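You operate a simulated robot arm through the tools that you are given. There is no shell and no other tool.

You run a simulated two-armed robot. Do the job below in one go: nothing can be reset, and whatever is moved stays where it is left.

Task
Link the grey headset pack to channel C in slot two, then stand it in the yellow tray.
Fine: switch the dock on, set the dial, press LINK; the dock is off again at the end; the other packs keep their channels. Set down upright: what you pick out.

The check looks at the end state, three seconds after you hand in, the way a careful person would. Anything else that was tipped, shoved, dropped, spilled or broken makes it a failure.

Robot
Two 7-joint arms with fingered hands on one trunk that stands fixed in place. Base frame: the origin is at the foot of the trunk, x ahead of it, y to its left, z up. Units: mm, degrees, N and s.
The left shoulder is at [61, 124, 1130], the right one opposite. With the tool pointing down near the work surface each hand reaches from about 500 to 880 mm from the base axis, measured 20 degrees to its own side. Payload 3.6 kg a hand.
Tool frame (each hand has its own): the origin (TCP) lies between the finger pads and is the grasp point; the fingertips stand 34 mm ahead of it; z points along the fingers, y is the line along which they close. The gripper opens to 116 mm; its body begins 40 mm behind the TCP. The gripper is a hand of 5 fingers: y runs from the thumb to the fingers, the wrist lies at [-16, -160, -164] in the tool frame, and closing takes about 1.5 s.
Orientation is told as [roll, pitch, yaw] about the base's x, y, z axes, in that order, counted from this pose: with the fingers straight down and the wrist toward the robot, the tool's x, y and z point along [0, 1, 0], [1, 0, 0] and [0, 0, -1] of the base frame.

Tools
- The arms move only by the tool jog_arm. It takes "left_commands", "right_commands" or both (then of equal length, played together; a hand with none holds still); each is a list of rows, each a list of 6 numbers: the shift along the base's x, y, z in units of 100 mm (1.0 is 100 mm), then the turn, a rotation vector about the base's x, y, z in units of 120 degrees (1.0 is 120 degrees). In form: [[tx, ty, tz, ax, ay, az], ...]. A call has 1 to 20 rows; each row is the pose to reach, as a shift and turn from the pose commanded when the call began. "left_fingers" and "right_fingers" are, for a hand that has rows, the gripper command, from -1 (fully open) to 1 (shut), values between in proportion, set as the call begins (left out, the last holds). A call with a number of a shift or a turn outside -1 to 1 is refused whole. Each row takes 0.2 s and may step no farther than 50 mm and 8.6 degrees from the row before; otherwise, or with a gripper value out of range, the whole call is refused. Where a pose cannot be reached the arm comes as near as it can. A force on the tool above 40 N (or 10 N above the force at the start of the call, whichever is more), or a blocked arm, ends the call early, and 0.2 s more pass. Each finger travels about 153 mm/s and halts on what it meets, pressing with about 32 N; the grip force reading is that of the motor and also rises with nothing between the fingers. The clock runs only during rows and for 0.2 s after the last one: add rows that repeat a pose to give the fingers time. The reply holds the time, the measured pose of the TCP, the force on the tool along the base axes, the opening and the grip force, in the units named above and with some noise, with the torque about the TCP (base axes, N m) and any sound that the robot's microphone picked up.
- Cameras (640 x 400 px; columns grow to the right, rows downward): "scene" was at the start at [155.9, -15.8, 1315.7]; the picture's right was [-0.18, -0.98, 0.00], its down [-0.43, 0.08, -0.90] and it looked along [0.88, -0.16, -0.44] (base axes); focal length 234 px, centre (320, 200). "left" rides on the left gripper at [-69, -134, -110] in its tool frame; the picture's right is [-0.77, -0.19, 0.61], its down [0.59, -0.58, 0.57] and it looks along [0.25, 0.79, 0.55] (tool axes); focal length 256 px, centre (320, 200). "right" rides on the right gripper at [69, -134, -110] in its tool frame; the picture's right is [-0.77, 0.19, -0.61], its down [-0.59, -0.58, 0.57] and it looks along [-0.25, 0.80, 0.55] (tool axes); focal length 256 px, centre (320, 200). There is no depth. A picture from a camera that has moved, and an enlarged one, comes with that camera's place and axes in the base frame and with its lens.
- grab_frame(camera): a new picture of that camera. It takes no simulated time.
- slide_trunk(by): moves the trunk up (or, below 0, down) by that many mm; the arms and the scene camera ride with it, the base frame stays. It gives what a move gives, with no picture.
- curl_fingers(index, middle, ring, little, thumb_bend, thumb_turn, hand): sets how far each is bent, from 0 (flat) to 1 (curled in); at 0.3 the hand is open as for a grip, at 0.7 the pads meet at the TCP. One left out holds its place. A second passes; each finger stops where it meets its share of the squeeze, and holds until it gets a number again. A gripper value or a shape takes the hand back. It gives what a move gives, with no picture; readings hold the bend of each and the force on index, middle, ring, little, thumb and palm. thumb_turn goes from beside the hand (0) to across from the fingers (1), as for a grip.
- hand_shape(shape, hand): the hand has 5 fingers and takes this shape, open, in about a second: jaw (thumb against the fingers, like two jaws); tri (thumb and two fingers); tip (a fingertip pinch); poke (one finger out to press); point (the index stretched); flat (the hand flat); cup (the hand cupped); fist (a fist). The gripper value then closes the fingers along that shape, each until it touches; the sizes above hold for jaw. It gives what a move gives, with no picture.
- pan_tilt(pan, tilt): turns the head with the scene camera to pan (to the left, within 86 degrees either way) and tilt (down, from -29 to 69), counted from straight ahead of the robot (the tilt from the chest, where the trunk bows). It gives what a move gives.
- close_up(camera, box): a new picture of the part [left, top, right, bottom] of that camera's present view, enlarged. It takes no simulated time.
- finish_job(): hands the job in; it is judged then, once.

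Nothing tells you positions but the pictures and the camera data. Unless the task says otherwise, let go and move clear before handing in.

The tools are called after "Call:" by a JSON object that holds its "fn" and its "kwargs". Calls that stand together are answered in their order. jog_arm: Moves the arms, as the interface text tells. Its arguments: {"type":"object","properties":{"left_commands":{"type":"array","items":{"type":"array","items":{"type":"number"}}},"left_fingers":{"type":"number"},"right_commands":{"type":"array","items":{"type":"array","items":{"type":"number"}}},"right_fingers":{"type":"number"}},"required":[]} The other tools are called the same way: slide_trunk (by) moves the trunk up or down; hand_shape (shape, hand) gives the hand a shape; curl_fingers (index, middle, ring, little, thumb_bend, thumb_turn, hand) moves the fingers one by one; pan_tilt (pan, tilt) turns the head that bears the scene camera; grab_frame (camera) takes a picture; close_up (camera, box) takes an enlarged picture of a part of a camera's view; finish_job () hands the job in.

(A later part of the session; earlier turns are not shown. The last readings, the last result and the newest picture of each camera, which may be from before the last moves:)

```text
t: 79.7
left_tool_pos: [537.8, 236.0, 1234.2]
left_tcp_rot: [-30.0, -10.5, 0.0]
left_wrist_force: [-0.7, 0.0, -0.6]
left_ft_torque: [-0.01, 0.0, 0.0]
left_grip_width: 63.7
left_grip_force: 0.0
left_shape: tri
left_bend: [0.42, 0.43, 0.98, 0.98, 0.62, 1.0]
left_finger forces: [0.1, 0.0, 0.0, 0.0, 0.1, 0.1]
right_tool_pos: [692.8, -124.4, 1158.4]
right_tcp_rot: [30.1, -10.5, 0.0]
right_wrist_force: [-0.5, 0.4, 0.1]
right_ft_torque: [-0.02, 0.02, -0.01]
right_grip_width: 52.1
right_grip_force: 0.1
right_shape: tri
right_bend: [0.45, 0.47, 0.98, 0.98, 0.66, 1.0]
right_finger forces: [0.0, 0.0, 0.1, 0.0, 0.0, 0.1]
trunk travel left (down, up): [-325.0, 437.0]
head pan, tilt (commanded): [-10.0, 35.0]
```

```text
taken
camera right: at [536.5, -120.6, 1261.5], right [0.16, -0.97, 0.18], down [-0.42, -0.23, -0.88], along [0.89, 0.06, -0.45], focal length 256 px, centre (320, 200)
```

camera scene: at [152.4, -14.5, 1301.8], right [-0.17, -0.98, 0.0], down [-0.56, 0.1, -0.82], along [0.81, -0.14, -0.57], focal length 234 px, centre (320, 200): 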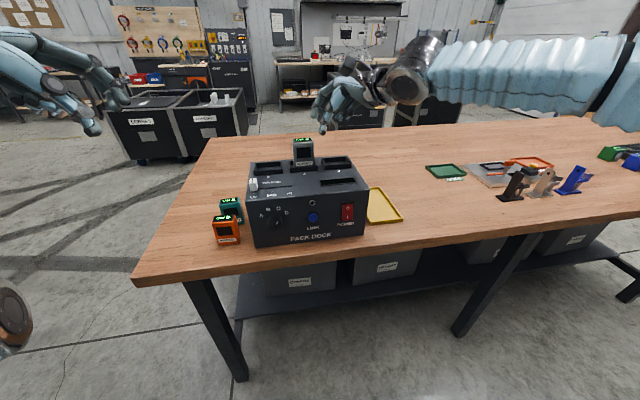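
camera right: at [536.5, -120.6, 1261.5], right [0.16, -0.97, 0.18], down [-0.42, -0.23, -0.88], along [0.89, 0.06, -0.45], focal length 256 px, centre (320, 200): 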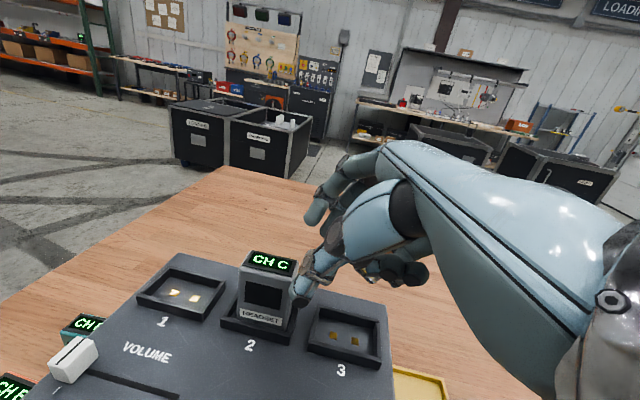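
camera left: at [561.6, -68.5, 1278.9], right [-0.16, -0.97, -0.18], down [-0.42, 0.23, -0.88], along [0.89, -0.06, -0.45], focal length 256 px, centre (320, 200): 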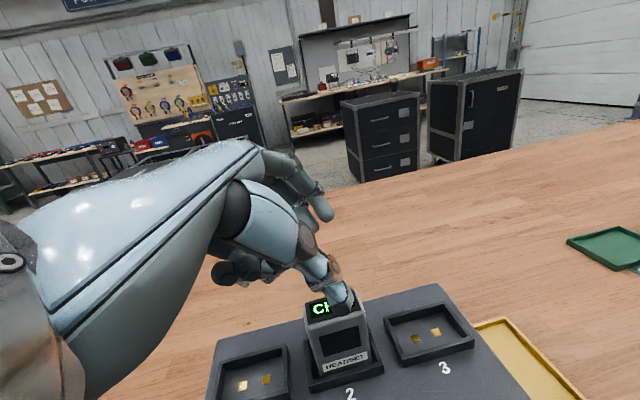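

The right arm stops short at y≈−125 in this elbow posture. The left arm reached slot two easily, so I'll use it for the pickup and placement. First I'll move the right arm well away to the right.

Call:
{"fn": "jog_arm", "kwargs": {"right_commands": [[-0.1, -0.25, 0.1, 0, 0, 0], [-0.3, -0.5, 0.2, 0, 0, 0], [-0.5, -0.75, 0.3, 0, 0, 0], [-0.75, -1.0, 0.4, 0, 0, 0]]}}

Call:
{"fn": "jog_arm", "kwargs": {"right_commands": [[-0.25, -0.25, 0.1, 0, 0, 0], [-0.5, -0.5, 0.2, 0, 0, 0], [-0.75, -0.75, 0.3, 0, 0, 0], [-1.0, -1.0, 0.3, 0, 0, 0]]}}

Call:
{"fn": "jog_arm", "kwargs": {"right_commands": [[-0.1, -0.25, 0.1, 0, 0, 0], [-0.2, -0.5, 0.2, 0, 0, 0], [-0.3, -0.75, 0.3, 0, 0, 0], [-0.4, -1.0, 0.3, 0, 0, 0]]}}

Call:
{"fn": "pan_tilt", "kwargs": {"pan": -35, "tilt": 20}}

Call:
{"fn": "grab_frame", "kwargs": {"camera": "scene"}}

```text
t: 80.7
left_tool_pos: [537.2, 234.8, 1234.4]
left_tcp_rot: [-30.0, -10.5, -0.1]
left_wrist_force: [0.0, 0.5, 0.4]
left_ft_torque: [0.03, -0.01, 0.03]
left_grip_width: 63.7
left_grip_force: 0.0
left_shape: tri
left_bend: [0.42, 0.43, 0.98, 0.98, 0.62, 1.0]
left_finger forces: [0.0, 0.1, 0.0, 0.1, 0.0, 0.0]
right_tool_pos: [616.3, -226.3, 1199.1]
right_tcp_rot: [29.9, -10.6, 0.0]
right_wrist_force: [-0.3, 0.1, -0.9]
right_ft_torque: [0.01, -0.06, 0.01]
right_grip_width: 52.1
right_grip_force: 0.1
right_shape: tri
right_bend: [0.45, 0.47, 0.98, 0.98, 0.66, 1.0]
right_finger forces: [0.0, 0.0, 0.0, 0.0, 0.0, 0.0]
trunk travel left (down, up): [-325.0, 437.0]
head pan, tilt (commanded): [-10.0, 35.0]
```

```text
t: 81.7
left_tool_pos: [538.1, 234.9, 1235.8]
left_tcp_rot: [-30.0, -10.6, -0.1]
left_wrist_force: [0.1, 0.0, 0.9]
left_ft_torque: [0.02, -0.01, 0.04]
left_grip_width: 63.6
left_grip_force: 0.0
left_shape: tri
left_bend: [0.42, 0.43, 0.98, 0.98, 0.62, 1.0]
left_finger forces: [0.1, 0.1, 0.0, 0.0, 0.0, 0.1]
right_tool_pos: [515.5, -326.0, 1229.9]
right_tcp_rot: [30.1, -10.3, -0.1]
right_wrist_force: [0.2, -1.8, 0.4]
right_ft_torque: [0.0, -0.03, 0.04]
right_grip_width: 52.3
right_grip_force: 0.1
right_shape: tri
right_bend: [0.45, 0.47, 0.98, 0.98, 0.66, 1.0]
right_finger forces: [0.0, 0.0, 0.1, 0.0, 0.1, 0.1]
trunk travel left (down, up): [-325.0, 437.0]
head pan, tilt (commanded): [-10.0, 35.0]
```

```text
t: 82.7
left_tool_pos: [537.8, 235.1, 1233.9]
left_tcp_rot: [-29.9, -10.5, 0.0]
left_wrist_force: [0.6, -0.4, -0.2]
left_ft_torque: [-0.01, 0.0, 0.0]
left_grip_width: 63.7
left_grip_force: 0.0
left_shape: tri
left_bend: [0.42, 0.43, 0.98, 0.98, 0.62, 1.0]
left_finger forces: [0.0, 0.0, 0.0, 0.0, 0.1, 0.0]
right_tool_pos: [475.8, -425.8, 1259.6]
right_tcp_rot: [30.0, -10.4, 0.0]
right_wrist_force: [-0.5, 0.1, 0.2]
right_ft_torque: [0.03, 0.01, 0.0]
right_grip_width: 52.5
right_grip_force: 0.1
right_shape: tri
right_bend: [0.45, 0.47, 0.98, 0.98, 0.66, 1.0]
right_finger forces: [0.0, 0.0, 0.0, 0.1, 0.0, 0.0]
trunk travel left (down, up): [-325.0, 437.0]
head pan, tilt (commanded): [-10.0, 35.0]
```

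```text
t: 83.5
left_tool_pos: [538.6, 236.5, 1234.0]
left_tcp_rot: [-30.0, -10.5, 0.1]
left_wrist_force: [0.1, -0.5, -1.5]
left_ft_torque: [0.04, -0.03, 0.02]
left_grip_width: 63.7
left_grip_force: 0.1
left_shape: tri
left_bend: [0.42, 0.43, 0.98, 0.98, 0.62, 1.0]
left_finger forces: [0.1, 0.0, 0.1, 0.0, 0.0, 0.0]
right_tool_pos: [477.4, -424.6, 1260.9]
right_tcp_rot: [30.0, -10.5, 0.0]
right_wrist_force: [0.2, -0.3, -0.6]
right_ft_torque: [0.03, -0.01, 0.01]
right_grip_width: 52.3
right_grip_force: 0.0
right_shape: tri
right_bend: [0.45, 0.47, 0.98, 0.98, 0.66, 1.0]
right_finger forces: [0.0, 0.1, 0.0, 0.0, 0.1, 0.1]
trunk travel left (down, up): [-325.0, 437.0]
head pan, tilt (commanded): [-35.0, 20.0]
```

```text
taken
camera scene: at [141.9, -52.7, 1325.6], right [-0.57, -0.82, 0.0], down [-0.28, 0.2, -0.94], along [0.77, -0.54, -0.34], focal length 234 px, centre (320, 200)
```

scene: 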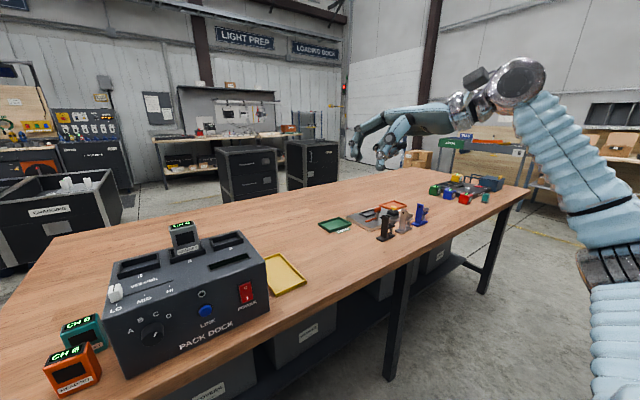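

The right arm is out on the right. I'll move it a bit further so the left hand has room, and start turning the left hand to zero roll.

Call:
{"fn": "jog_arm", "kwargs": {"right_commands": [[-0.15, -0.25, 0, 0, 0, 0], [-0.3, -0.5, 0, 0, 0, 0], [-0.45, -0.75, 0, 0, 0, 0], [-0.6, -1.0, 0, 0, 0, 0]], "left_commands": [[0.1, -0.1, 0, 0.0615, 0, 0.0114], [0.2, -0.3, 0, 0.1229, 0, 0.0228], [0.3, -0.5, 0, 0.1844, 0, 0.0342], [0.4, -0.7, 0, 0.2458, 0, 0.0456]]}}

Call:
{"fn": "jog_arm", "kwargs": {"right_commands": [[-0.1, -0.2, -0.1, 0, 0, 0], [-0.2, -0.4, -0.2, 0, 0, 0], [-0.3, -0.6, -0.3, 0, 0, 0]]}}

Call:
{"fn": "jog_arm", "kwargs": {"left_commands": [[0.05, -0.25, -0.05, 0, 0, 0], [0.1, -0.5, -0.1, 0, 0, 0], [0.15, -0.75, -0.15, 0, 0, 0], [0.2, -1.0, -0.2, 0, 0, 0]]}}

Call:
{"fn": "grab_frame", "kwargs": {"camera": "scene"}}

```text
t: 84.5
left_tool_pos: [578.3, 164.5, 1237.6]
left_tcp_rot: [0.2, -10.5, -0.1]
left_wrist_force: [-0.1, -0.9, 0.3]
left_ft_torque: [0.03, 0.03, 0.02]
left_grip_width: 63.6
left_grip_force: 0.1
left_shape: tri
left_bend: [0.42, 0.43, 0.98, 0.98, 0.62, 1.0]
left_finger forces: [0.1, 0.0, 0.0, 0.0, 0.0, 0.0]
right_tool_pos: [418.2, -526.7, 1258.3]
right_tcp_rot: [30.2, -10.4, -0.1]
right_wrist_force: [-0.5, -0.4, 0.2]
right_ft_torque: [0.0, -0.04, 0.0]
right_grip_width: 52.4
right_grip_force: 0.0
right_shape: tri
right_bend: [0.45, 0.47, 0.98, 0.98, 0.66, 1.0]
right_finger forces: [0.1, 0.0, 0.0, 0.1, 0.0, 0.0]
trunk travel left (down, up): [-325.0, 437.0]
head pan, tilt (commanded): [-35.0, 20.0]
```

```text
t: 85.3
left_tool_pos: [577.4, 165.1, 1237.8]
left_tcp_rot: [0.1, -10.5, 0.0]
left_wrist_force: [0.1, -0.6, 1.2]
left_ft_torque: [-0.02, -0.01, 0.01]
left_grip_width: 63.7
left_grip_force: 0.1
left_shape: tri
left_bend: [0.42, 0.43, 0.98, 0.98, 0.62, 1.0]
left_finger forces: [0.0, 0.0, 0.0, 0.1, 0.0, 0.1]
right_tool_pos: [385.8, -587.6, 1230.2]
right_tcp_rot: [30.1, -10.4, 0.0]
right_wrist_force: [-0.2, -0.4, 0.5]
right_ft_torque: [0.03, -0.01, -0.03]
right_grip_width: 52.5
right_grip_force: 0.0
right_shape: tri
right_bend: [0.45, 0.47, 0.98, 0.98, 0.66, 1.0]
right_finger forces: [0.0, 0.1, 0.0, 0.0, 0.0, 0.0]
trunk travel left (down, up): [-325.0, 437.0]
head pan, tilt (commanded): [-35.0, 20.0]
```

```text
t: 86.3
left_tool_pos: [597.6, 65.1, 1215.6]
left_tcp_rot: [0.1, -10.5, 0.0]
left_wrist_force: [-0.3, -0.9, 0.6]
left_ft_torque: [-0.01, 0.01, -0.04]
left_grip_width: 63.6
left_grip_force: 0.1
left_shape: tri
left_bend: [0.42, 0.43, 0.98, 0.98, 0.62, 1.0]
left_finger forces: [0.1, 0.0, 0.0, 0.1, 0.0, 0.0]
right_tool_pos: [386.5, -587.1, 1230.8]
right_tcp_rot: [30.1, -10.3, -0.1]
right_wrist_force: [-0.4, -0.1, -0.2]
right_ft_torque: [0.02, -0.02, -0.01]
right_grip_width: 52.4
right_grip_force: 0.1
right_shape: tri
right_bend: [0.45, 0.47, 0.98, 0.98, 0.66, 1.0]
right_finger forces: [0.1, 0.0, 0.0, 0.1, 0.0, 0.0]
trunk travel left (down, up): [-325.0, 437.0]
head pan, tilt (commanded): [-35.0, 20.0]
```

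```text
taken
camera scene: at [142.3, -54.4, 1325.6], right [-0.57, -0.82, 0.0], down [-0.28, 0.2, -0.94], along [0.77, -0.54, -0.34], focal length 234 px, centre (320, 200)
```

scene: 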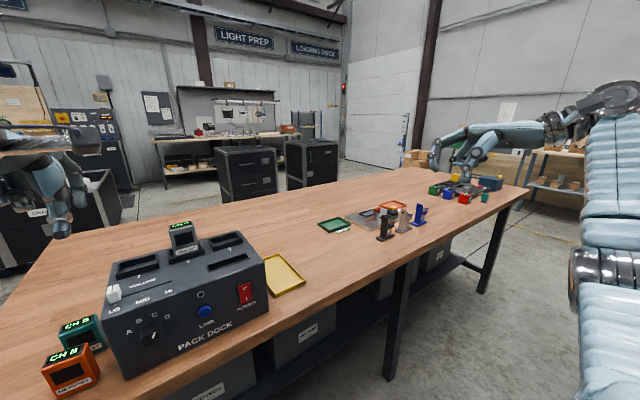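

Now a reach test with the left hand empty: I'll carry it at safe height toward a point above the tray.

Call:
{"fn": "jog_arm", "kwargs": {"left_commands": [[0.05, -0.25, 0, 0, 0, 0], [0.1, -0.5, 0, 0, 0, 0], [0.1, -0.75, 0, 0, 0, 0], [0.1, -1.0, 0, 0, 0, 0]]}}

Call:
{"fn": "jog_arm", "kwargs": {"left_commands": [[0.05, -0.25, 0, 0, 0, 0], [0.1, -0.5, 0, 0, 0, 0], [0.15, -0.75, 0, 0, 0, 0], [0.2, -1.0, 0, 0, 0, 0]]}}

Call:
{"fn": "jog_arm", "kwargs": {"left_commands": [[0.05, -0.25, 0, 0, 0, 0], [0.1, -0.5, 0, 0, 0, 0], [0.15, -0.75, 0, 0, 0, 0], [0.2, -1.0, -0.1, 0, 0, 0]]}}

Call:
{"fn": "jog_arm", "kwargs": {"left_commands": [[0, -0.2, -0.2, 0, 0, 0], [0, -0.4, -0.4, 0, 0, 0], [0, -0.6, -0.6, 0, 0, 0], [0, -0.65, -0.8, 0, 0, 0]]}}

Call:
{"fn": "grab_frame", "kwargs": {"camera": "scene"}}

Call:
{"fn": "grab_frame", "kwargs": {"camera": "left"}}

```text
t: 87.3
left_tool_pos: [605.4, -37.2, 1214.1]
left_tcp_rot: [0.0, -10.4, -0.1]
left_wrist_force: [-0.3, -0.7, -0.1]
left_ft_torque: [0.03, -0.03, 0.02]
left_grip_width: 63.7
left_grip_force: 0.0
left_shape: tri
left_bend: [0.42, 0.43, 0.98, 0.98, 0.62, 1.0]
left_finger forces: [0.0, 0.0, 0.1, 0.0, 0.0, 0.1]
right_tool_pos: [386.6, -588.6, 1230.9]
right_tcp_rot: [30.1, -10.4, -0.1]
right_wrist_force: [-0.9, 0.1, -0.4]
right_ft_torque: [-0.01, 0.0, 0.06]
right_grip_width: 52.4
right_grip_force: 0.1
right_shape: tri
right_bend: [0.45, 0.47, 0.98, 0.98, 0.66, 1.0]
right_finger forces: [0.0, 0.1, 0.0, 0.0, 0.0, 0.0]
trunk travel left (down, up): [-325.0, 437.0]
head pan, tilt (commanded): [-35.0, 20.0]
```

```text
t: 88.3
left_tool_pos: [626.1, -135.8, 1215.0]
left_tcp_rot: [0.0, -10.5, 0.1]
left_wrist_force: [0.0, -1.1, 0.1]
left_ft_torque: [0.04, -0.01, 0.0]
left_grip_width: 63.7
left_grip_force: 0.2
left_shape: tri
left_bend: [0.42, 0.43, 0.98, 0.98, 0.62, 1.0]
left_finger forces: [0.0, 0.1, 0.0, 0.0, 0.1, 0.0]
right_tool_pos: [385.6, -588.4, 1230.2]
right_tcp_rot: [30.2, -10.5, -0.1]
right_wrist_force: [0.0, 0.3, 0.0]
right_ft_torque: [0.04, -0.01, 0.05]
right_grip_width: 52.5
right_grip_force: 0.1
right_shape: tri
right_bend: [0.45, 0.47, 0.98, 0.98, 0.66, 1.0]
right_finger forces: [0.0, 0.1, 0.0, 0.0, 0.0, 0.0]
trunk travel left (down, up): [-325.0, 437.0]
head pan, tilt (commanded): [-35.0, 20.0]
```

```text
t: 89.3
left_tool_pos: [646.6, -237.4, 1204.1]
left_tcp_rot: [0.2, -10.6, -0.1]
left_wrist_force: [-0.7, 0.3, 0.3]
left_ft_torque: [-0.01, -0.01, 0.04]
left_grip_width: 63.5
left_grip_force: 0.1
left_shape: tri
left_bend: [0.42, 0.43, 0.98, 0.98, 0.62, 1.0]
left_finger forces: [0.0, 0.0, 0.0, 0.1, 0.0, 0.0]
right_tool_pos: [386.3, -588.9, 1230.1]
right_tcp_rot: [30.2, -10.4, 0.0]
right_wrist_force: [-0.9, 0.6, 0.5]
right_ft_torque: [0.04, 0.01, -0.02]
right_grip_width: 52.2
right_grip_force: 0.1
right_shape: tri
right_bend: [0.45, 0.47, 0.98, 0.98, 0.66, 1.0]
right_finger forces: [0.1, 0.1, 0.1, 0.0, 0.1, 0.0]
trunk travel left (down, up): [-325.0, 437.0]
head pan, tilt (commanded): [-35.0, 20.0]
```

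```text
t: 90.2
left_tool_pos: [702.3, -201.4, 1085.3]
left_tcp_rot: [-0.8, -3.2, 8.4]
left_wrist_force: [-0.8, -0.1, -0.7]
left_ft_torque: [-0.01, 0.0, -0.03]
left_grip_width: 63.7
left_grip_force: 0.1
left_shape: tri
left_bend: [0.42, 0.43, 0.98, 0.98, 0.62, 1.0]
left_finger forces: [0.0, 0.0, 0.0, 0.0, 0.0, 0.0]
left hand out of reach, approached as far as the arm can: row 3
right_tool_pos: [385.7, -585.1, 1232.4]
right_tcp_rot: [30.0, -10.4, 0.1]
right_wrist_force: [0.4, 0.3, 0.0]
right_ft_torque: [0.05, -0.02, -0.02]
right_grip_width: 52.5
right_grip_force: 0.1
right_shape: tri
right_bend: [0.45, 0.47, 0.98, 0.98, 0.66, 1.0]
right_finger forces: [0.0, 0.0, 0.0, 0.1, 0.0, 0.1]
trunk travel left (down, up): [-325.0, 437.0]
head pan, tilt (commanded): [-35.0, 20.0]
stopped in row 3 (left hand): the arm was blocked; the commanded pose is now the measured one
```

```text
taken
camera scene: at [142.1, -53.8, 1325.7], right [-0.57, -0.82, 0.0], down [-0.28, 0.2, -0.94], along [0.77, -0.54, -0.34], focal length 234 px, centre (320, 200)
```

scene: 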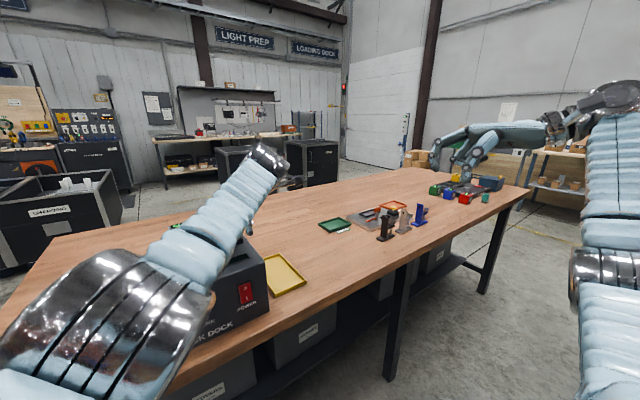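

```text
taken
camera left: at [573.4, -288.4, 1188.9], right [-0.04, -0.79, -0.61], down [-0.62, 0.5, -0.61], along [0.78, 0.36, -0.51], focal length 256 px, centre (320, 200)
```

left: 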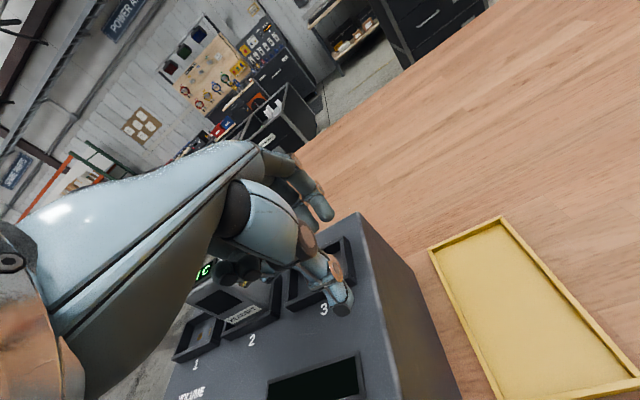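

The left arm jumped to an unexpected spot near slot three and stopped. I'll look closely before moving anything.

Call:
{"fn": "close_up", "kwargs": {"camera": "left", "box": [150, 200, 390, 400]}}

Call:
{"fn": "pan_tilt", "kwargs": {"pan": -10, "tilt": 35}}

Call:
{"fn": "grab_frame", "kwargs": {"camera": "scene"}}

Call:
{"fn": "grab_frame", "kwargs": {"camera": "right"}}

```text
2.00 times, centred on (270, 300) of left
camera zoom: at [573.4, -288.4, 1188.9], right [-0.04, -0.79, -0.61], down [-0.62, 0.5, -0.61], along [0.78, 0.36, -0.51], focal length 512 px, centre (420, 0)
```

zoom: 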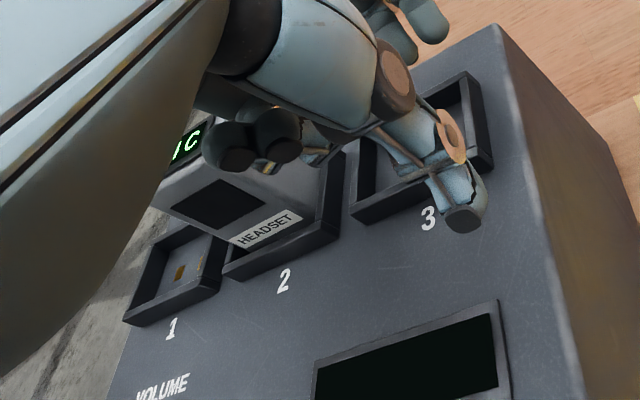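

```text
t: 91.0
left_tool_pos: [702.2, -202.6, 1086.1]
left_tcp_rot: [-0.9, -3.2, 8.3]
left_wrist_force: [1.0, 0.4, 0.5]
left_ft_torque: [0.01, 0.04, -0.01]
left_grip_width: 63.8
left_grip_force: 0.0
left_shape: tri
left_bend: [0.42, 0.43, 0.98, 0.98, 0.62, 1.0]
left_finger forces: [0.0, 0.0, 0.0, 0.0, 0.0, 0.1]
right_tool_pos: [386.0, -586.8, 1231.1]
right_tcp_rot: [30.1, -10.4, -0.1]
right_wrist_force: [-0.2, 1.2, 0.5]
right_ft_torque: [0.0, 0.0, 0.01]
right_grip_width: 52.2
right_grip_force: 0.0
right_shape: tri
right_bend: [0.45, 0.47, 0.98, 0.98, 0.66, 1.0]
right_finger forces: [0.0, 0.0, 0.1, 0.0, 0.0, 0.1]
trunk travel left (down, up): [-325.0, 437.0]
head pan, tilt (commanded): [-10.0, 35.0]
```

```text
taken
camera scene: at [152.7, -16.0, 1301.8], right [-0.17, -0.98, 0.0], down [-0.56, 0.1, -0.82], along [0.81, -0.14, -0.57], focal length 234 px, centre (320, 200)
```

scene: 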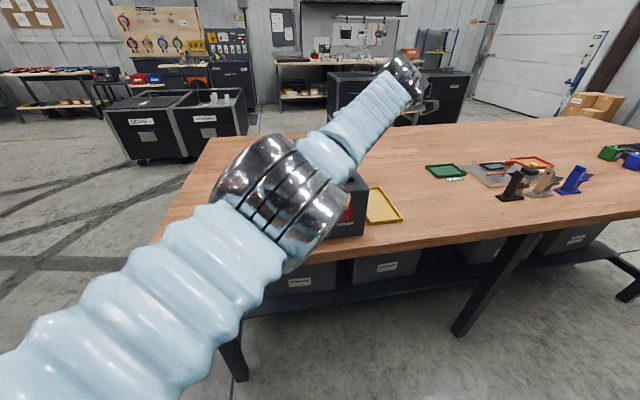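

```text
taken
camera right: at [230.6, -582.4, 1334.6], right [0.16, -0.97, 0.17], down [-0.43, -0.23, -0.88], along [0.89, 0.06, -0.45], focal length 256 px, centre (320, 200)
```

right: 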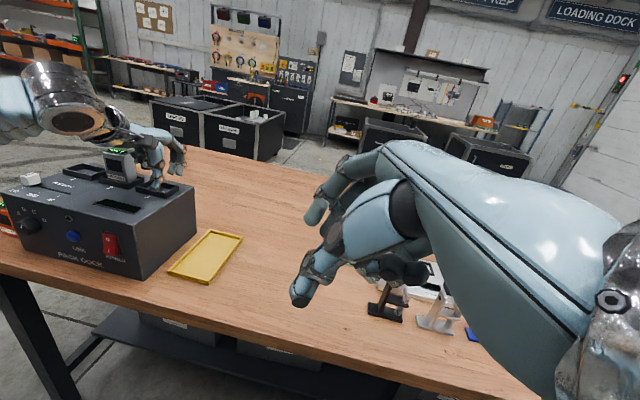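

Call:
{"fn": "close_up", "kwargs": {"camera": "right", "box": [0, 50, 220, 280]}}

Call:
{"fn": "close_up", "kwargs": {"camera": "right", "box": [80, 110, 200, 220]}}

```text
1.74 times, centred on (110, 165) of right
camera zoom: at [230.6, -582.4, 1334.6], right [0.16, -0.97, 0.17], down [-0.43, -0.23, -0.88], along [0.89, 0.06, -0.45], focal length 445 px, centre (685, 261)
```

zoom: 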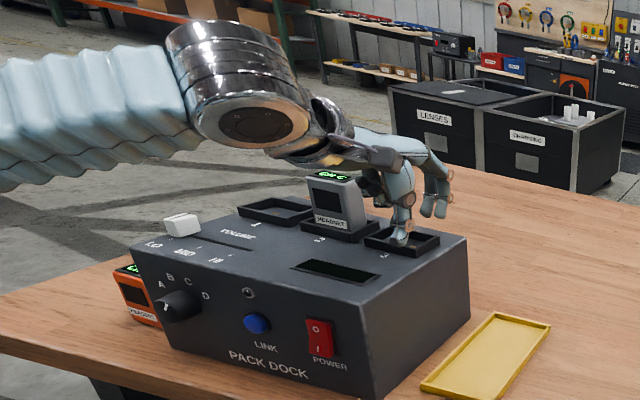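

```text
3.64 times, centred on (140, 165) of right
camera zoom: at [230.6, -582.4, 1334.6], right [0.16, -0.97, 0.17], down [-0.43, -0.23, -0.88], along [0.89, 0.06, -0.45], focal length 931 px, centre (974, 327)
```

zoom: 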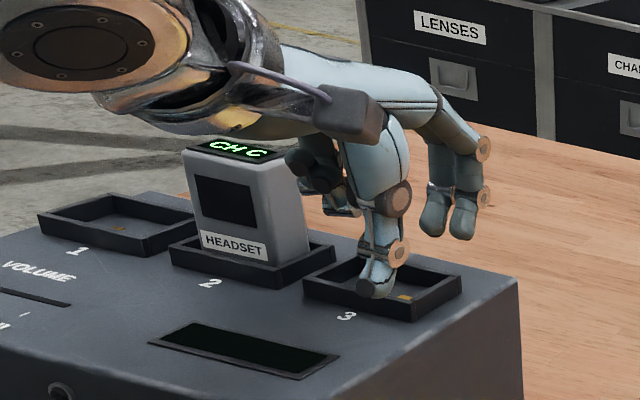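

Call:
{"fn": "close_up", "kwargs": {"camera": "right", "box": [120, 140, 175, 190]}}

```text
8.00 times, centred on (148, 165) of right
camera zoom: at [230.6, -582.4, 1334.6], right [0.16, -0.97, 0.17], down [-0.43, -0.23, -0.88], along [0.89, 0.06, -0.45], focal length 2048 px, centre (1700, 480)
```

zoom: 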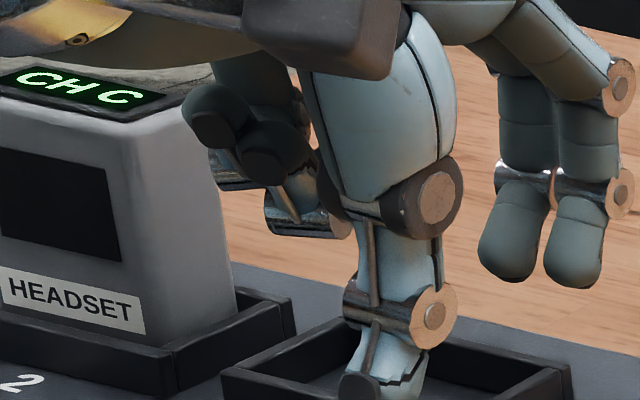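

The pack is still standing in slot two showing CH C, with the curled left fingers just beside it and no measurable force. I'll lift the left hand straight up.

Call:
{"fn": "jog_arm", "kwargs": {"left_commands": [[0, 0, 0.05, 0, 0, 0], [0, 0, 0.12, 0, 0, 0], [0, 0, 0.2, 0, 0, 0], [0, 0, 0.3, 0, 0, 0]]}}

Call:
{"fn": "close_up", "kwargs": {"camera": "right", "box": [80, 90, 200, 200]}}

```text
t: 91.8
left_tool_pos: [720.8, -167.0, 1049.7]
left_tcp_rot: [0.1, -0.3, 11.3]
left_wrist_force: [-4.4, -4.2, 31.4]
left_ft_torque: [0.28, -0.64, 0.0]
left_grip_width: 59.1
left_grip_force: 0.0
left_shape: tri
left_bend: [0.42, 0.44, 0.98, 0.98, 0.62, 1.0]
left_finger forces: [0.0, 30.8, 0.1, 0.1, 0.1, 0.0]
right_tool_pos: [383.2, -590.1, 1231.4]
right_tcp_rot: [30.2, -10.5, 0.1]
right_wrist_force: [0.4, 0.5, 0.1]
right_ft_torque: [0.01, 0.01, -0.01]
right_grip_width: 52.3
right_grip_force: 0.1
right_shape: tri
right_bend: [0.45, 0.47, 0.98, 0.98, 0.66, 1.0]
right_finger forces: [0.0, 0.0, 0.0, 0.0, 0.0, 0.0]
trunk travel left (down, up): [-325.0, 437.0]
head pan, tilt (commanded): [-10.0, 35.0]
stopped in row 3 (left hand): the force on the tool passed its limit at 52 N (the readings are from after the stop); the commanded pose is now the measured one
```

```text
3.64 times, centred on (140, 145) of right
camera zoom: at [228.0, -586.9, 1334.5], right [0.16, -0.97, 0.17], down [-0.42, -0.22, -0.88], along [0.89, 0.07, -0.45], focal length 931 px, centre (974, 400)
```

zoom: 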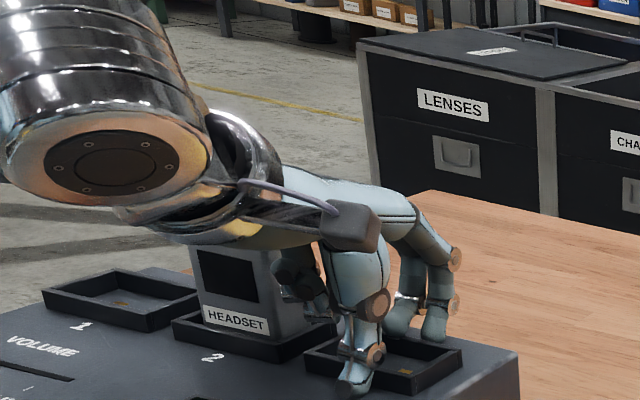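

The left arm is almost fully stretched here, so it moves oddly and is now pressing on the slot-three collar. I'll raise the trunk instead, which lifts the hand straight up with the joints unchanged.

Call:
{"fn": "slide_trunk", "kwargs": {"by": 30}}

Call:
{"fn": "close_up", "kwargs": {"camera": "right", "box": [80, 90, 200, 200]}}

```text
t: 92.6
left_tool_pos: [711.2, -176.1, 1087.4]
left_tcp_rot: [-0.3, -0.6, 10.2]
left_wrist_force: [0.8, -0.7, 0.7]
left_ft_torque: [-0.01, 0.0, 0.05]
left_grip_width: 63.7
left_grip_force: 0.0
left_shape: tri
left_bend: [0.42, 0.43, 0.98, 0.98, 0.62, 1.0]
left_finger forces: [0.0, 0.0, 0.0, 0.0, 0.1, 0.0]
right_tool_pos: [388.0, -588.8, 1259.6]
right_tcp_rot: [30.1, -10.2, -0.1]
right_wrist_force: [0.4, 0.3, -0.4]
right_ft_torque: [0.01, 0.01, 0.05]
right_grip_width: 52.5
right_grip_force: 0.1
right_shape: tri
right_bend: [0.45, 0.47, 0.98, 0.98, 0.66, 1.0]
right_finger forces: [0.0, 0.0, 0.1, 0.0, 0.0, 0.0]
trunk travel left (down, up): [-355.0, 407.0]
head pan, tilt (commanded): [-10.0, 35.0]
```

```text
3.64 times, centred on (140, 145) of right
camera zoom: at [232.0, -585.0, 1363.1], right [0.16, -0.97, 0.17], down [-0.43, -0.22, -0.88], along [0.89, 0.06, -0.45], focal length 931 px, centre (974, 400)
```

zoom: 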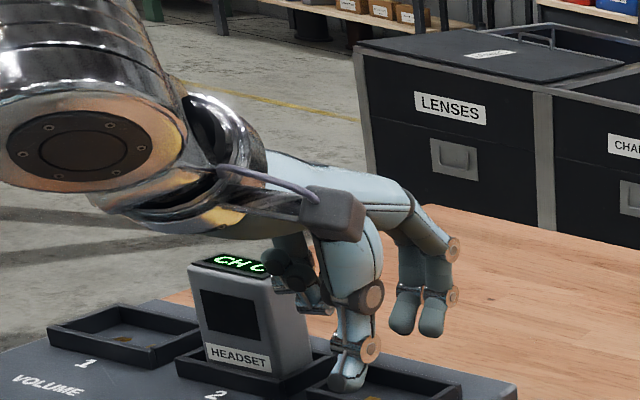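

The hand lifted off and the force is gone. I'll keep raising the trunk to clear the pack.

Call:
{"fn": "slide_trunk", "kwargs": {"by": 100}}

Call:
{"fn": "close_up", "kwargs": {"camera": "right", "box": [40, 110, 200, 260]}}

Call:
{"fn": "grab_frame", "kwargs": {"camera": "scene"}}

Call:
{"fn": "grab_frame", "kwargs": {"camera": "left"}}

```text
t: 93.9
left_tool_pos: [695.9, -171.8, 1226.9]
left_tcp_rot: [-1.0, -4.0, 10.4]
left_wrist_force: [0.1, 0.1, 0.0]
left_ft_torque: [-0.02, 0.0, -0.04]
left_grip_width: 63.6
left_grip_force: 0.0
left_shape: tri
left_bend: [0.42, 0.43, 0.98, 0.98, 0.62, 1.0]
left_finger forces: [0.0, 0.1, 0.0, 0.0, 0.1, 0.1]
right_tool_pos: [387.4, -586.6, 1359.4]
right_tcp_rot: [30.1, -10.3, 0.0]
right_wrist_force: [0.0, -1.3, 0.7]
right_ft_torque: [0.03, 0.0, 0.01]
right_grip_width: 52.3
right_grip_force: 0.1
right_shape: tri
right_bend: [0.45, 0.47, 0.98, 0.98, 0.66, 1.0]
right_finger forces: [0.0, 0.0, 0.1, 0.0, 0.0, 0.0]
trunk travel left (down, up): [-455.0, 307.0]
head pan, tilt (commanded): [-10.0, 35.0]
```

```text
2.67 times, centred on (120, 185) of right
camera zoom: at [231.6, -582.5, 1464.2], right [0.16, -0.97, 0.17], down [-0.43, -0.23, -0.88], along [0.89, 0.06, -0.45], focal length 683 px, centre (853, 240)
```

zoom: 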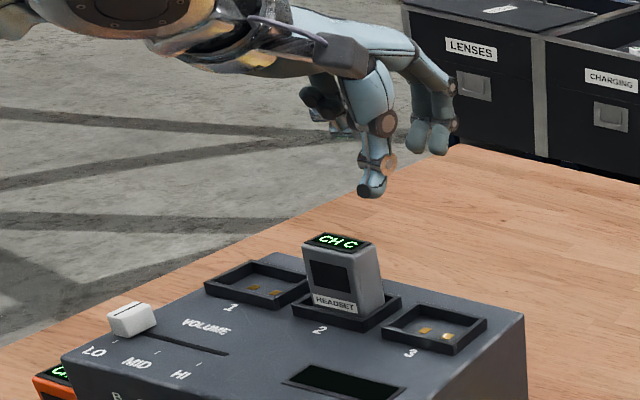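

```text
taken
camera scene: at [117.3, -16.2, 1433.3], right [-0.17, -0.98, 0.0], down [-0.57, 0.1, -0.82], along [0.81, -0.14, -0.57], focal length 234 px, centre (320, 200)
```

scene: 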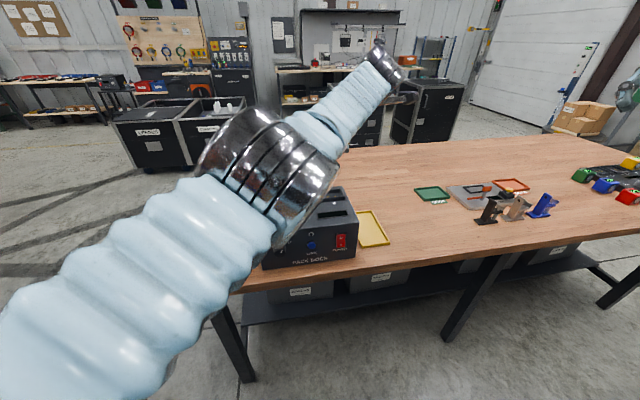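

```text
taken
camera left: at [569.3, -263.2, 1330.3], right [0.0, -0.79, -0.61], down [-0.63, 0.47, -0.61], along [0.78, 0.38, -0.5], focal length 256 px, centre (320, 200)
```

left: 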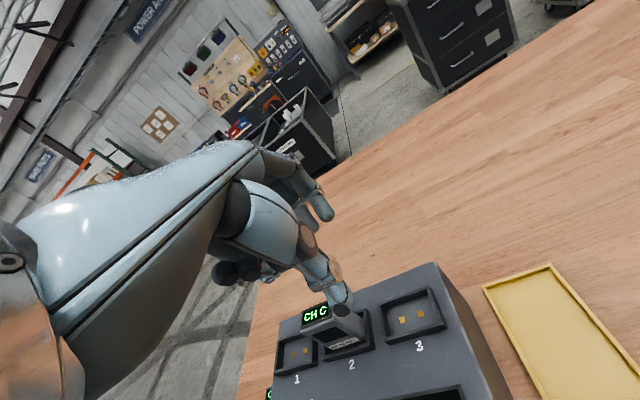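

The hand is clear and the pack still stands in slot two. I'll bring the left arm back toward a comfortable, less stretched pose.

Call:
{"fn": "jog_arm", "kwargs": {"left_commands": [[-0.1, 0.2, 0, 0, 0, 0], [-0.2, 0.4, 0, 0, 0, 0], [-0.3, 0.6, 0, 0, 0, 0], [-0.4, 0.8, 0, 0, 0, 0], [-0.5, 1.0, 0, 0, 0, 0]]}}

Call:
{"fn": "grab_frame", "kwargs": {"camera": "left"}}

```text
t: 95.1
left_tool_pos: [645.3, -69.2, 1229.0]
left_tcp_rot: [-1.2, -4.0, 10.3]
left_wrist_force: [1.0, 0.0, 0.0]
left_ft_torque: [-0.03, -0.04, 0.0]
left_grip_width: 64.0
left_grip_force: 0.0
left_shape: tri
left_bend: [0.42, 0.43, 0.98, 0.98, 0.62, 1.0]
left_finger forces: [0.0, 0.1, 0.0, 0.0, 0.0, 0.1]
right_tool_pos: [387.1, -583.4, 1360.8]
right_tcp_rot: [30.0, -10.4, 0.1]
right_wrist_force: [0.2, -0.1, 0.7]
right_ft_torque: [-0.03, -0.01, 0.0]
right_grip_width: 52.4
right_grip_force: 0.3
right_shape: tri
right_bend: [0.45, 0.47, 0.98, 0.98, 0.66, 1.0]
right_finger forces: [0.0, 0.0, 0.0, 0.1, 0.0, 0.0]
trunk travel left (down, up): [-455.0, 307.0]
head pan, tilt (commanded): [-10.0, 35.0]
```

```text
taken
camera left: at [518.1, -160.5, 1331.6], right [0.0, -0.79, -0.61], down [-0.63, 0.47, -0.62], along [0.78, 0.38, -0.5], focal length 256 px, centre (320, 200)
```

left: 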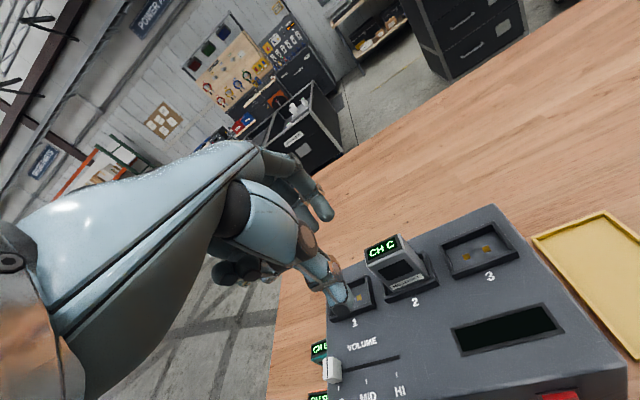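

The left arm behaves normally again. Measured limits: shoulder to wrist is about 615 mm at most. So I'll use zero roll, set the trunk a little above its original height, and place the pack near the front of the tray with a slight yaw. First I'll re-orient the hand and lower the trunk part-way.

Call:
{"fn": "jog_arm", "kwargs": {"left_commands": [[0.1, 0, 0, 0.005, -0.018, -0.0286], [0.2, 0, 0, 0.01, -0.036, -0.0571], [0.3, 0.03, 0, 0.0149, -0.0541, -0.0857]]}}

Call:
{"fn": "slide_trunk", "kwargs": {"by": -60}}

Call:
{"fn": "pan_tilt", "kwargs": {"pan": -15, "tilt": 40}}

Call:
{"fn": "grab_frame", "kwargs": {"camera": "left"}}

Call:
{"fn": "grab_frame", "kwargs": {"camera": "scene"}}

Call:
{"fn": "close_up", "kwargs": {"camera": "right", "box": [20, 60, 260, 280]}}

```text
t: 95.9
left_tool_pos: [676.4, -68.5, 1228.6]
left_tcp_rot: [0.2, -10.7, -0.2]
left_wrist_force: [-0.4, 0.4, -0.5]
left_ft_torque: [-0.02, 0.03, -0.03]
left_grip_width: 63.9
left_grip_force: 0.1
left_shape: tri
left_bend: [0.42, 0.43, 0.98, 0.98, 0.62, 1.0]
left_finger forces: [0.1, 0.0, 0.1, 0.0, 0.0, 0.0]
right_tool_pos: [387.5, -585.0, 1362.5]
right_tcp_rot: [30.0, -10.4, 0.0]
right_wrist_force: [0.4, 0.3, -0.4]
right_ft_torque: [0.0, 0.0, 0.0]
right_grip_width: 52.0
right_grip_force: 0.2
right_shape: tri
right_bend: [0.45, 0.47, 0.98, 0.98, 0.66, 1.0]
right_finger forces: [0.0, 0.0, 0.0, 0.1, 0.0, 0.0]
trunk travel left (down, up): [-455.0, 307.0]
head pan, tilt (commanded): [-10.0, 35.0]
```

```text
t: 96.9
left_tool_pos: [675.8, -68.5, 1167.9]
left_tcp_rot: [0.1, -10.7, -0.1]
left_wrist_force: [-0.2, -0.9, 0.1]
left_ft_torque: [0.06, 0.02, -0.01]
left_grip_width: 63.6
left_grip_force: 0.2
left_shape: tri
left_bend: [0.42, 0.43, 0.98, 0.98, 0.62, 1.0]
left_finger forces: [0.0, 0.1, 0.0, 0.0, 0.0, 0.1]
right_tool_pos: [386.2, -586.1, 1302.0]
right_tcp_rot: [30.1, -10.5, 0.1]
right_wrist_force: [0.2, -0.5, 0.2]
right_ft_torque: [-0.01, -0.02, -0.02]
right_grip_width: 52.3
right_grip_force: 0.0
right_shape: tri
right_bend: [0.45, 0.47, 0.98, 0.98, 0.66, 1.0]
right_finger forces: [0.1, 0.1, 0.0, 0.0, 0.1, 0.1]
trunk travel left (down, up): [-395.0, 367.0]
head pan, tilt (commanded): [-10.0, 35.0]
```

```text
t: 97.6
left_tool_pos: [675.7, -68.1, 1168.9]
left_tcp_rot: [0.2, -10.8, -0.1]
left_wrist_force: [0.0, -0.3, 0.5]
left_ft_torque: [0.01, 0.01, -0.03]
left_grip_width: 63.7
left_grip_force: 0.0
left_shape: tri
left_bend: [0.42, 0.43, 0.98, 0.98, 0.62, 1.0]
left_finger forces: [0.1, 0.0, 0.0, 0.0, 0.0, 0.0]
right_tool_pos: [386.2, -586.0, 1300.5]
right_tcp_rot: [30.1, -10.4, 0.1]
right_wrist_force: [0.4, 0.3, -0.6]
right_ft_torque: [0.0, -0.02, -0.01]
right_grip_width: 52.5
right_grip_force: 0.0
right_shape: tri
right_bend: [0.45, 0.47, 0.98, 0.98, 0.66, 1.0]
right_finger forces: [0.0, 0.0, 0.0, 0.0, 0.0, 0.1]
trunk travel left (down, up): [-395.0, 367.0]
head pan, tilt (commanded): [-15.0, 40.0]
```

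```text
taken
camera left: at [523.9, -137.5, 1252.6], right [-0.07, -0.77, -0.64], down [-0.46, 0.59, -0.66], along [0.88, 0.25, -0.4], focal length 256 px, centre (320, 200)
```

left: 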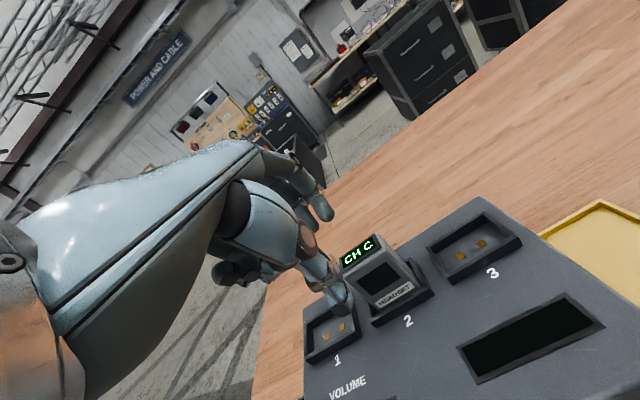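

```text
taken
camera scene: at [126.1, -22.2, 1365.3], right [-0.26, -0.97, 0.0], down [-0.62, 0.17, -0.77], along [0.74, -0.2, -0.64], focal length 234 px, centre (320, 200)
```

scene: 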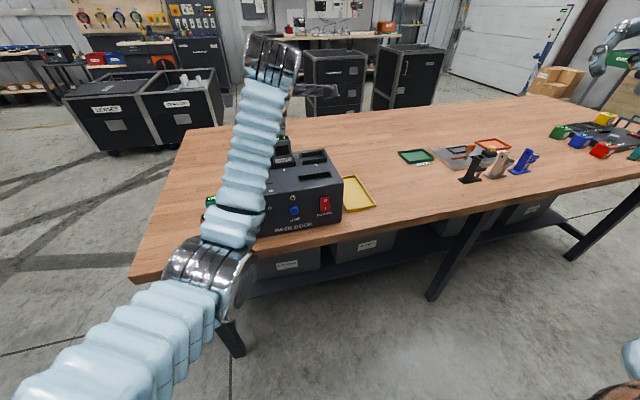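

```text
1.82 times, centred on (140, 170) of right
camera zoom: at [231.0, -581.7, 1404.8], right [0.16, -0.97, 0.18], down [-0.43, -0.23, -0.88], along [0.89, 0.06, -0.45], focal length 465 px, centre (647, 254)
```

zoom: 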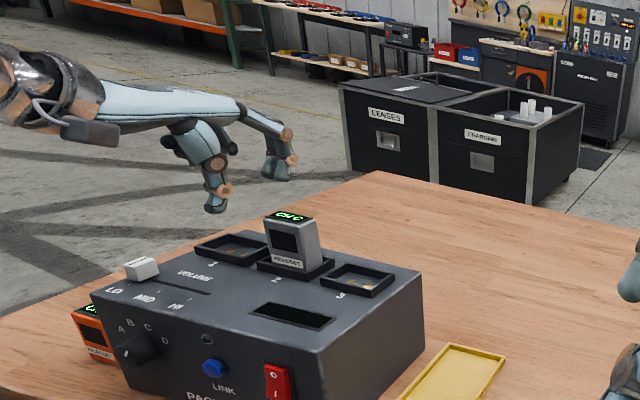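

Call:
{"fn": "close_up", "kwargs": {"camera": "left", "box": [290, 200, 540, 370]}}

Call:
{"fn": "close_up", "kwargs": {"camera": "right", "box": [110, 130, 190, 210]}}

```text
2.35 times, centred on (415, 285) of left
camera zoom: at [523.9, -137.5, 1252.6], right [-0.07, -0.77, -0.64], down [-0.46, 0.59, -0.66], along [0.88, 0.25, -0.4], focal length 602 px, centre (96, 0)
```

zoom: 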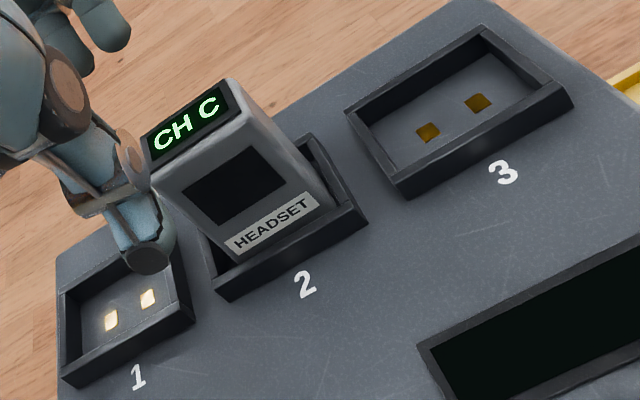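

```text
5.00 times, centred on (150, 170) of right
camera zoom: at [231.0, -581.7, 1404.8], right [0.16, -0.97, 0.18], down [-0.43, -0.23, -0.88], along [0.89, 0.06, -0.45], focal length 1280 px, centre (1170, 350)
```

zoom: 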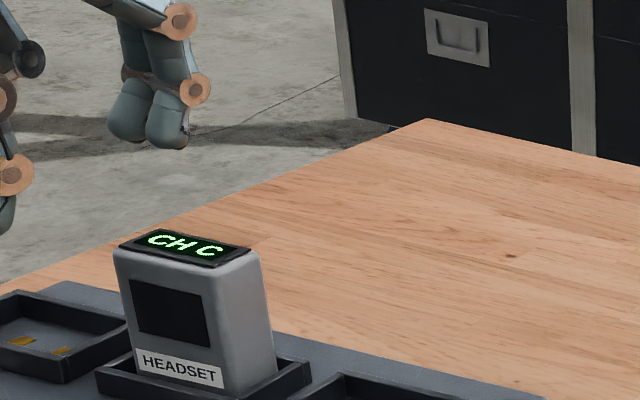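

Call:
{"fn": "close_up", "kwargs": {"camera": "right", "box": [125, 155, 180, 215]}}

Call:
{"fn": "close_up", "kwargs": {"camera": "left", "box": [340, 225, 450, 335]}}

```text
6.67 times, centred on (152, 185) of right
camera zoom: at [231.0, -581.7, 1404.8], right [0.16, -0.97, 0.18], down [-0.43, -0.23, -0.88], along [0.89, 0.06, -0.45], focal length 1707 px, centre (1437, 300)
```

zoom: 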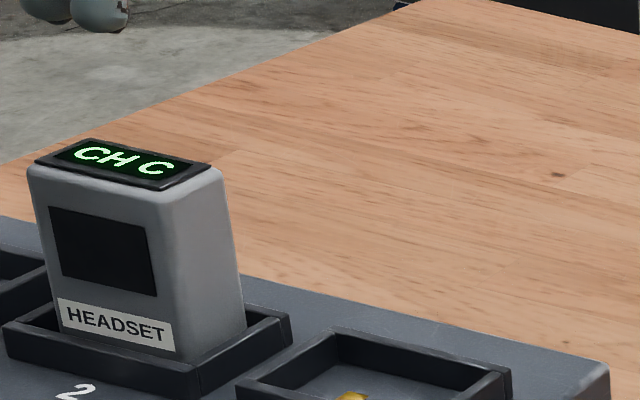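

```text
3.64 times, centred on (395, 280) of left
camera zoom: at [523.9, -137.5, 1252.6], right [-0.07, -0.77, -0.64], down [-0.46, 0.59, -0.66], along [0.88, 0.25, -0.4], focal length 931 px, centre (47, -91)
```

zoom: 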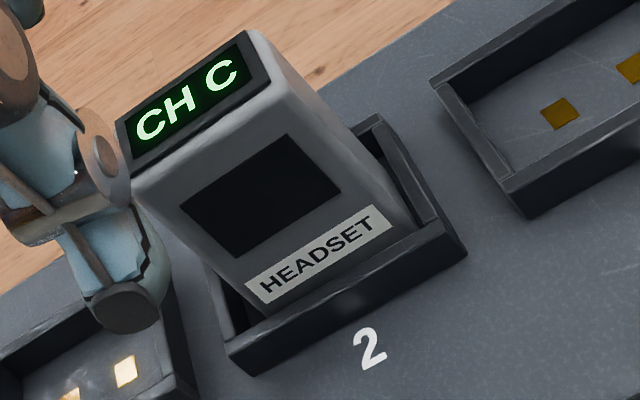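

The pack is seated in the slot, with its top centre near (726, −71). I'll move the open left hand above it and check alignment.

Call:
{"fn": "jog_arm", "kwargs": {"left_commands": [[0.15, -0.02, 0, 0, 0, 0], [0.3, -0.04, 0, 0, 0, 0], [0.44, -0.05, 0, 0, 0, 0], [0.44, -0.05, -0.15, 0, 0, 0], [0.44, -0.05, -0.3, 0, 0, 0]], "left_fingers": 0.0}}

Call:
{"fn": "close_up", "kwargs": {"camera": "left", "box": [220, 160, 420, 330]}}

Call:
{"fn": "close_up", "kwargs": {"camera": "right", "box": [90, 110, 210, 220]}}

```text
t: 98.8
left_tool_pos: [720.2, -74.0, 1138.9]
left_tcp_rot: [0.1, -10.6, 0.0]
left_wrist_force: [-1.3, -0.5, 0.6]
left_ft_torque: [-0.01, 0.01, 0.0]
left_grip_width: 58.4
left_grip_force: 0.0
left_shape: tri
left_bend: [0.43, 0.45, 0.98, 0.98, 0.64, 1.0]
left_finger forces: [0.1, 0.1, 0.1, 0.0, 0.1, 0.0]
right_tool_pos: [386.9, -584.9, 1301.1]
right_tcp_rot: [30.1, -10.4, 0.0]
right_wrist_force: [0.1, 0.4, 0.2]
right_ft_torque: [-0.03, 0.02, 0.03]
right_grip_width: 52.2
right_grip_force: 0.1
right_shape: tri
right_bend: [0.45, 0.47, 0.98, 0.98, 0.66, 1.0]
right_finger forces: [0.0, 0.0, 0.0, 0.0, 0.0, 0.0]
trunk travel left (down, up): [-395.0, 367.0]
head pan, tilt (commanded): [-15.0, 40.0]
```

```text
2.35 times, centred on (320, 245) of left
camera zoom: at [568.0, -143.5, 1223.1], right [-0.07, -0.77, -0.64], down [-0.46, 0.59, -0.66], along [0.88, 0.25, -0.4], focal length 602 px, centre (320, 94)
```

zoom: 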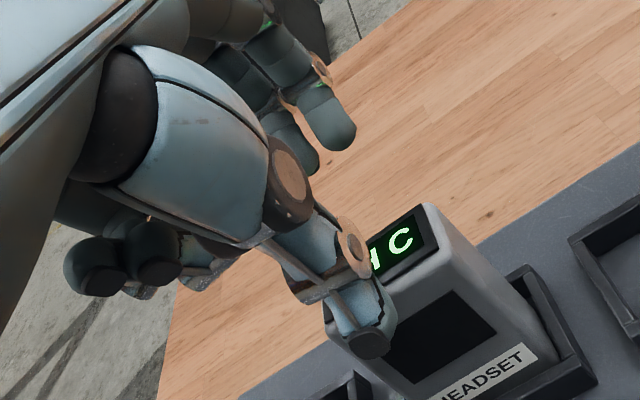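

```text
3.64 times, centred on (150, 165) of right
camera zoom: at [231.2, -581.8, 1404.6], right [0.16, -0.97, 0.18], down [-0.43, -0.23, -0.88], along [0.89, 0.06, -0.45], focal length 931 px, centre (938, 327)
```

zoom: 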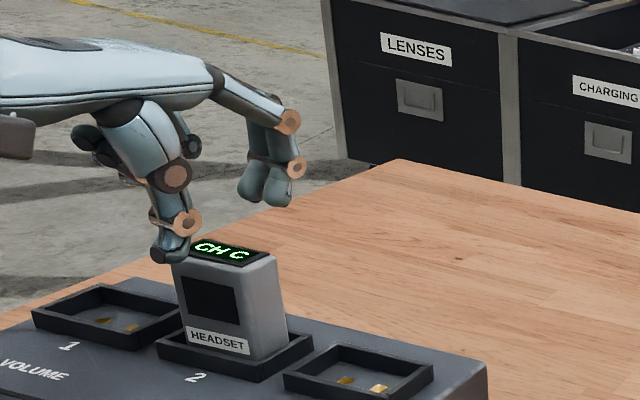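

Call:
{"fn": "jog_arm", "kwargs": {"left_commands": [[0.01, 0, -0.1, 0, 0, 0], [0.02, 0, -0.2, 0, 0, 0], [0.02, 0, -0.3, 0, 0, 0]]}}

Call:
{"fn": "close_up", "kwargs": {"camera": "left", "box": [220, 160, 420, 330]}}

Call:
{"fn": "close_up", "kwargs": {"camera": "right", "box": [110, 130, 190, 210]}}

```text
t: 99.6
left_tool_pos: [719.7, -73.6, 1108.6]
left_tcp_rot: [0.2, -10.7, -0.1]
left_wrist_force: [-0.5, 0.7, -0.1]
left_ft_torque: [-0.01, -0.02, -0.02]
left_grip_width: 58.3
left_grip_force: 0.0
left_shape: tri
left_bend: [0.43, 0.45, 0.98, 0.98, 0.64, 1.0]
left_finger forces: [0.1, 0.0, 0.0, 0.1, 0.1, 0.0]
right_tool_pos: [386.7, -586.4, 1301.5]
right_tcp_rot: [30.1, -10.3, 0.0]
right_wrist_force: [-0.6, -0.3, -0.4]
right_ft_torque: [0.01, -0.03, 0.02]
right_grip_width: 52.2
right_grip_force: 0.1
right_shape: tri
right_bend: [0.45, 0.47, 0.98, 0.98, 0.66, 1.0]
right_finger forces: [0.0, 0.0, 0.1, 0.0, 0.0, 0.0]
trunk travel left (down, up): [-395.0, 367.0]
head pan, tilt (commanded): [-15.0, 40.0]
```

```text
2.35 times, centred on (320, 245) of left
camera zoom: at [569.0, -142.6, 1193.5], right [-0.07, -0.77, -0.64], down [-0.46, 0.59, -0.66], along [0.88, 0.25, -0.4], focal length 602 px, centre (320, 94)
```

zoom: 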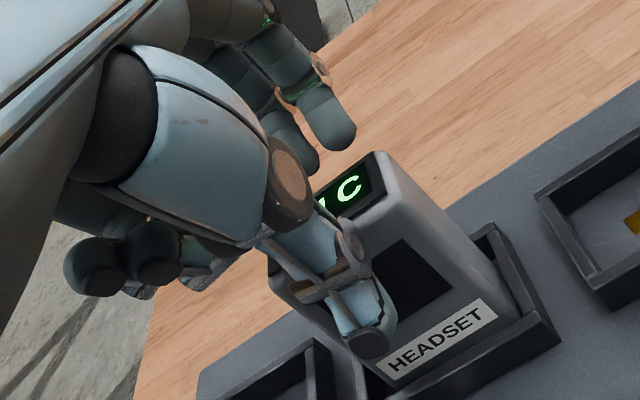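

```text
5.00 times, centred on (150, 170) of right
camera zoom: at [231.1, -581.8, 1404.7], right [0.16, -0.97, 0.18], down [-0.43, -0.23, -0.88], along [0.89, 0.06, -0.45], focal length 1280 px, centre (1170, 350)
```

zoom: 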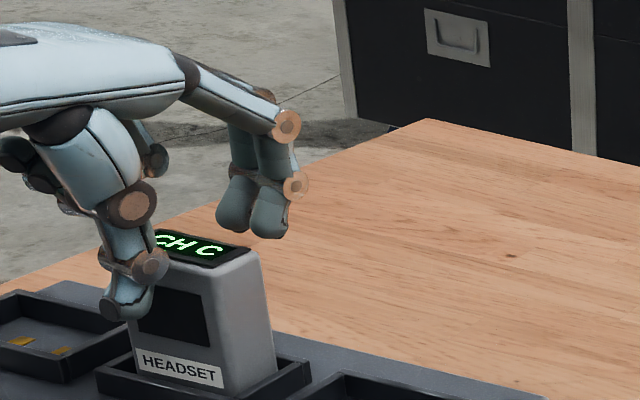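

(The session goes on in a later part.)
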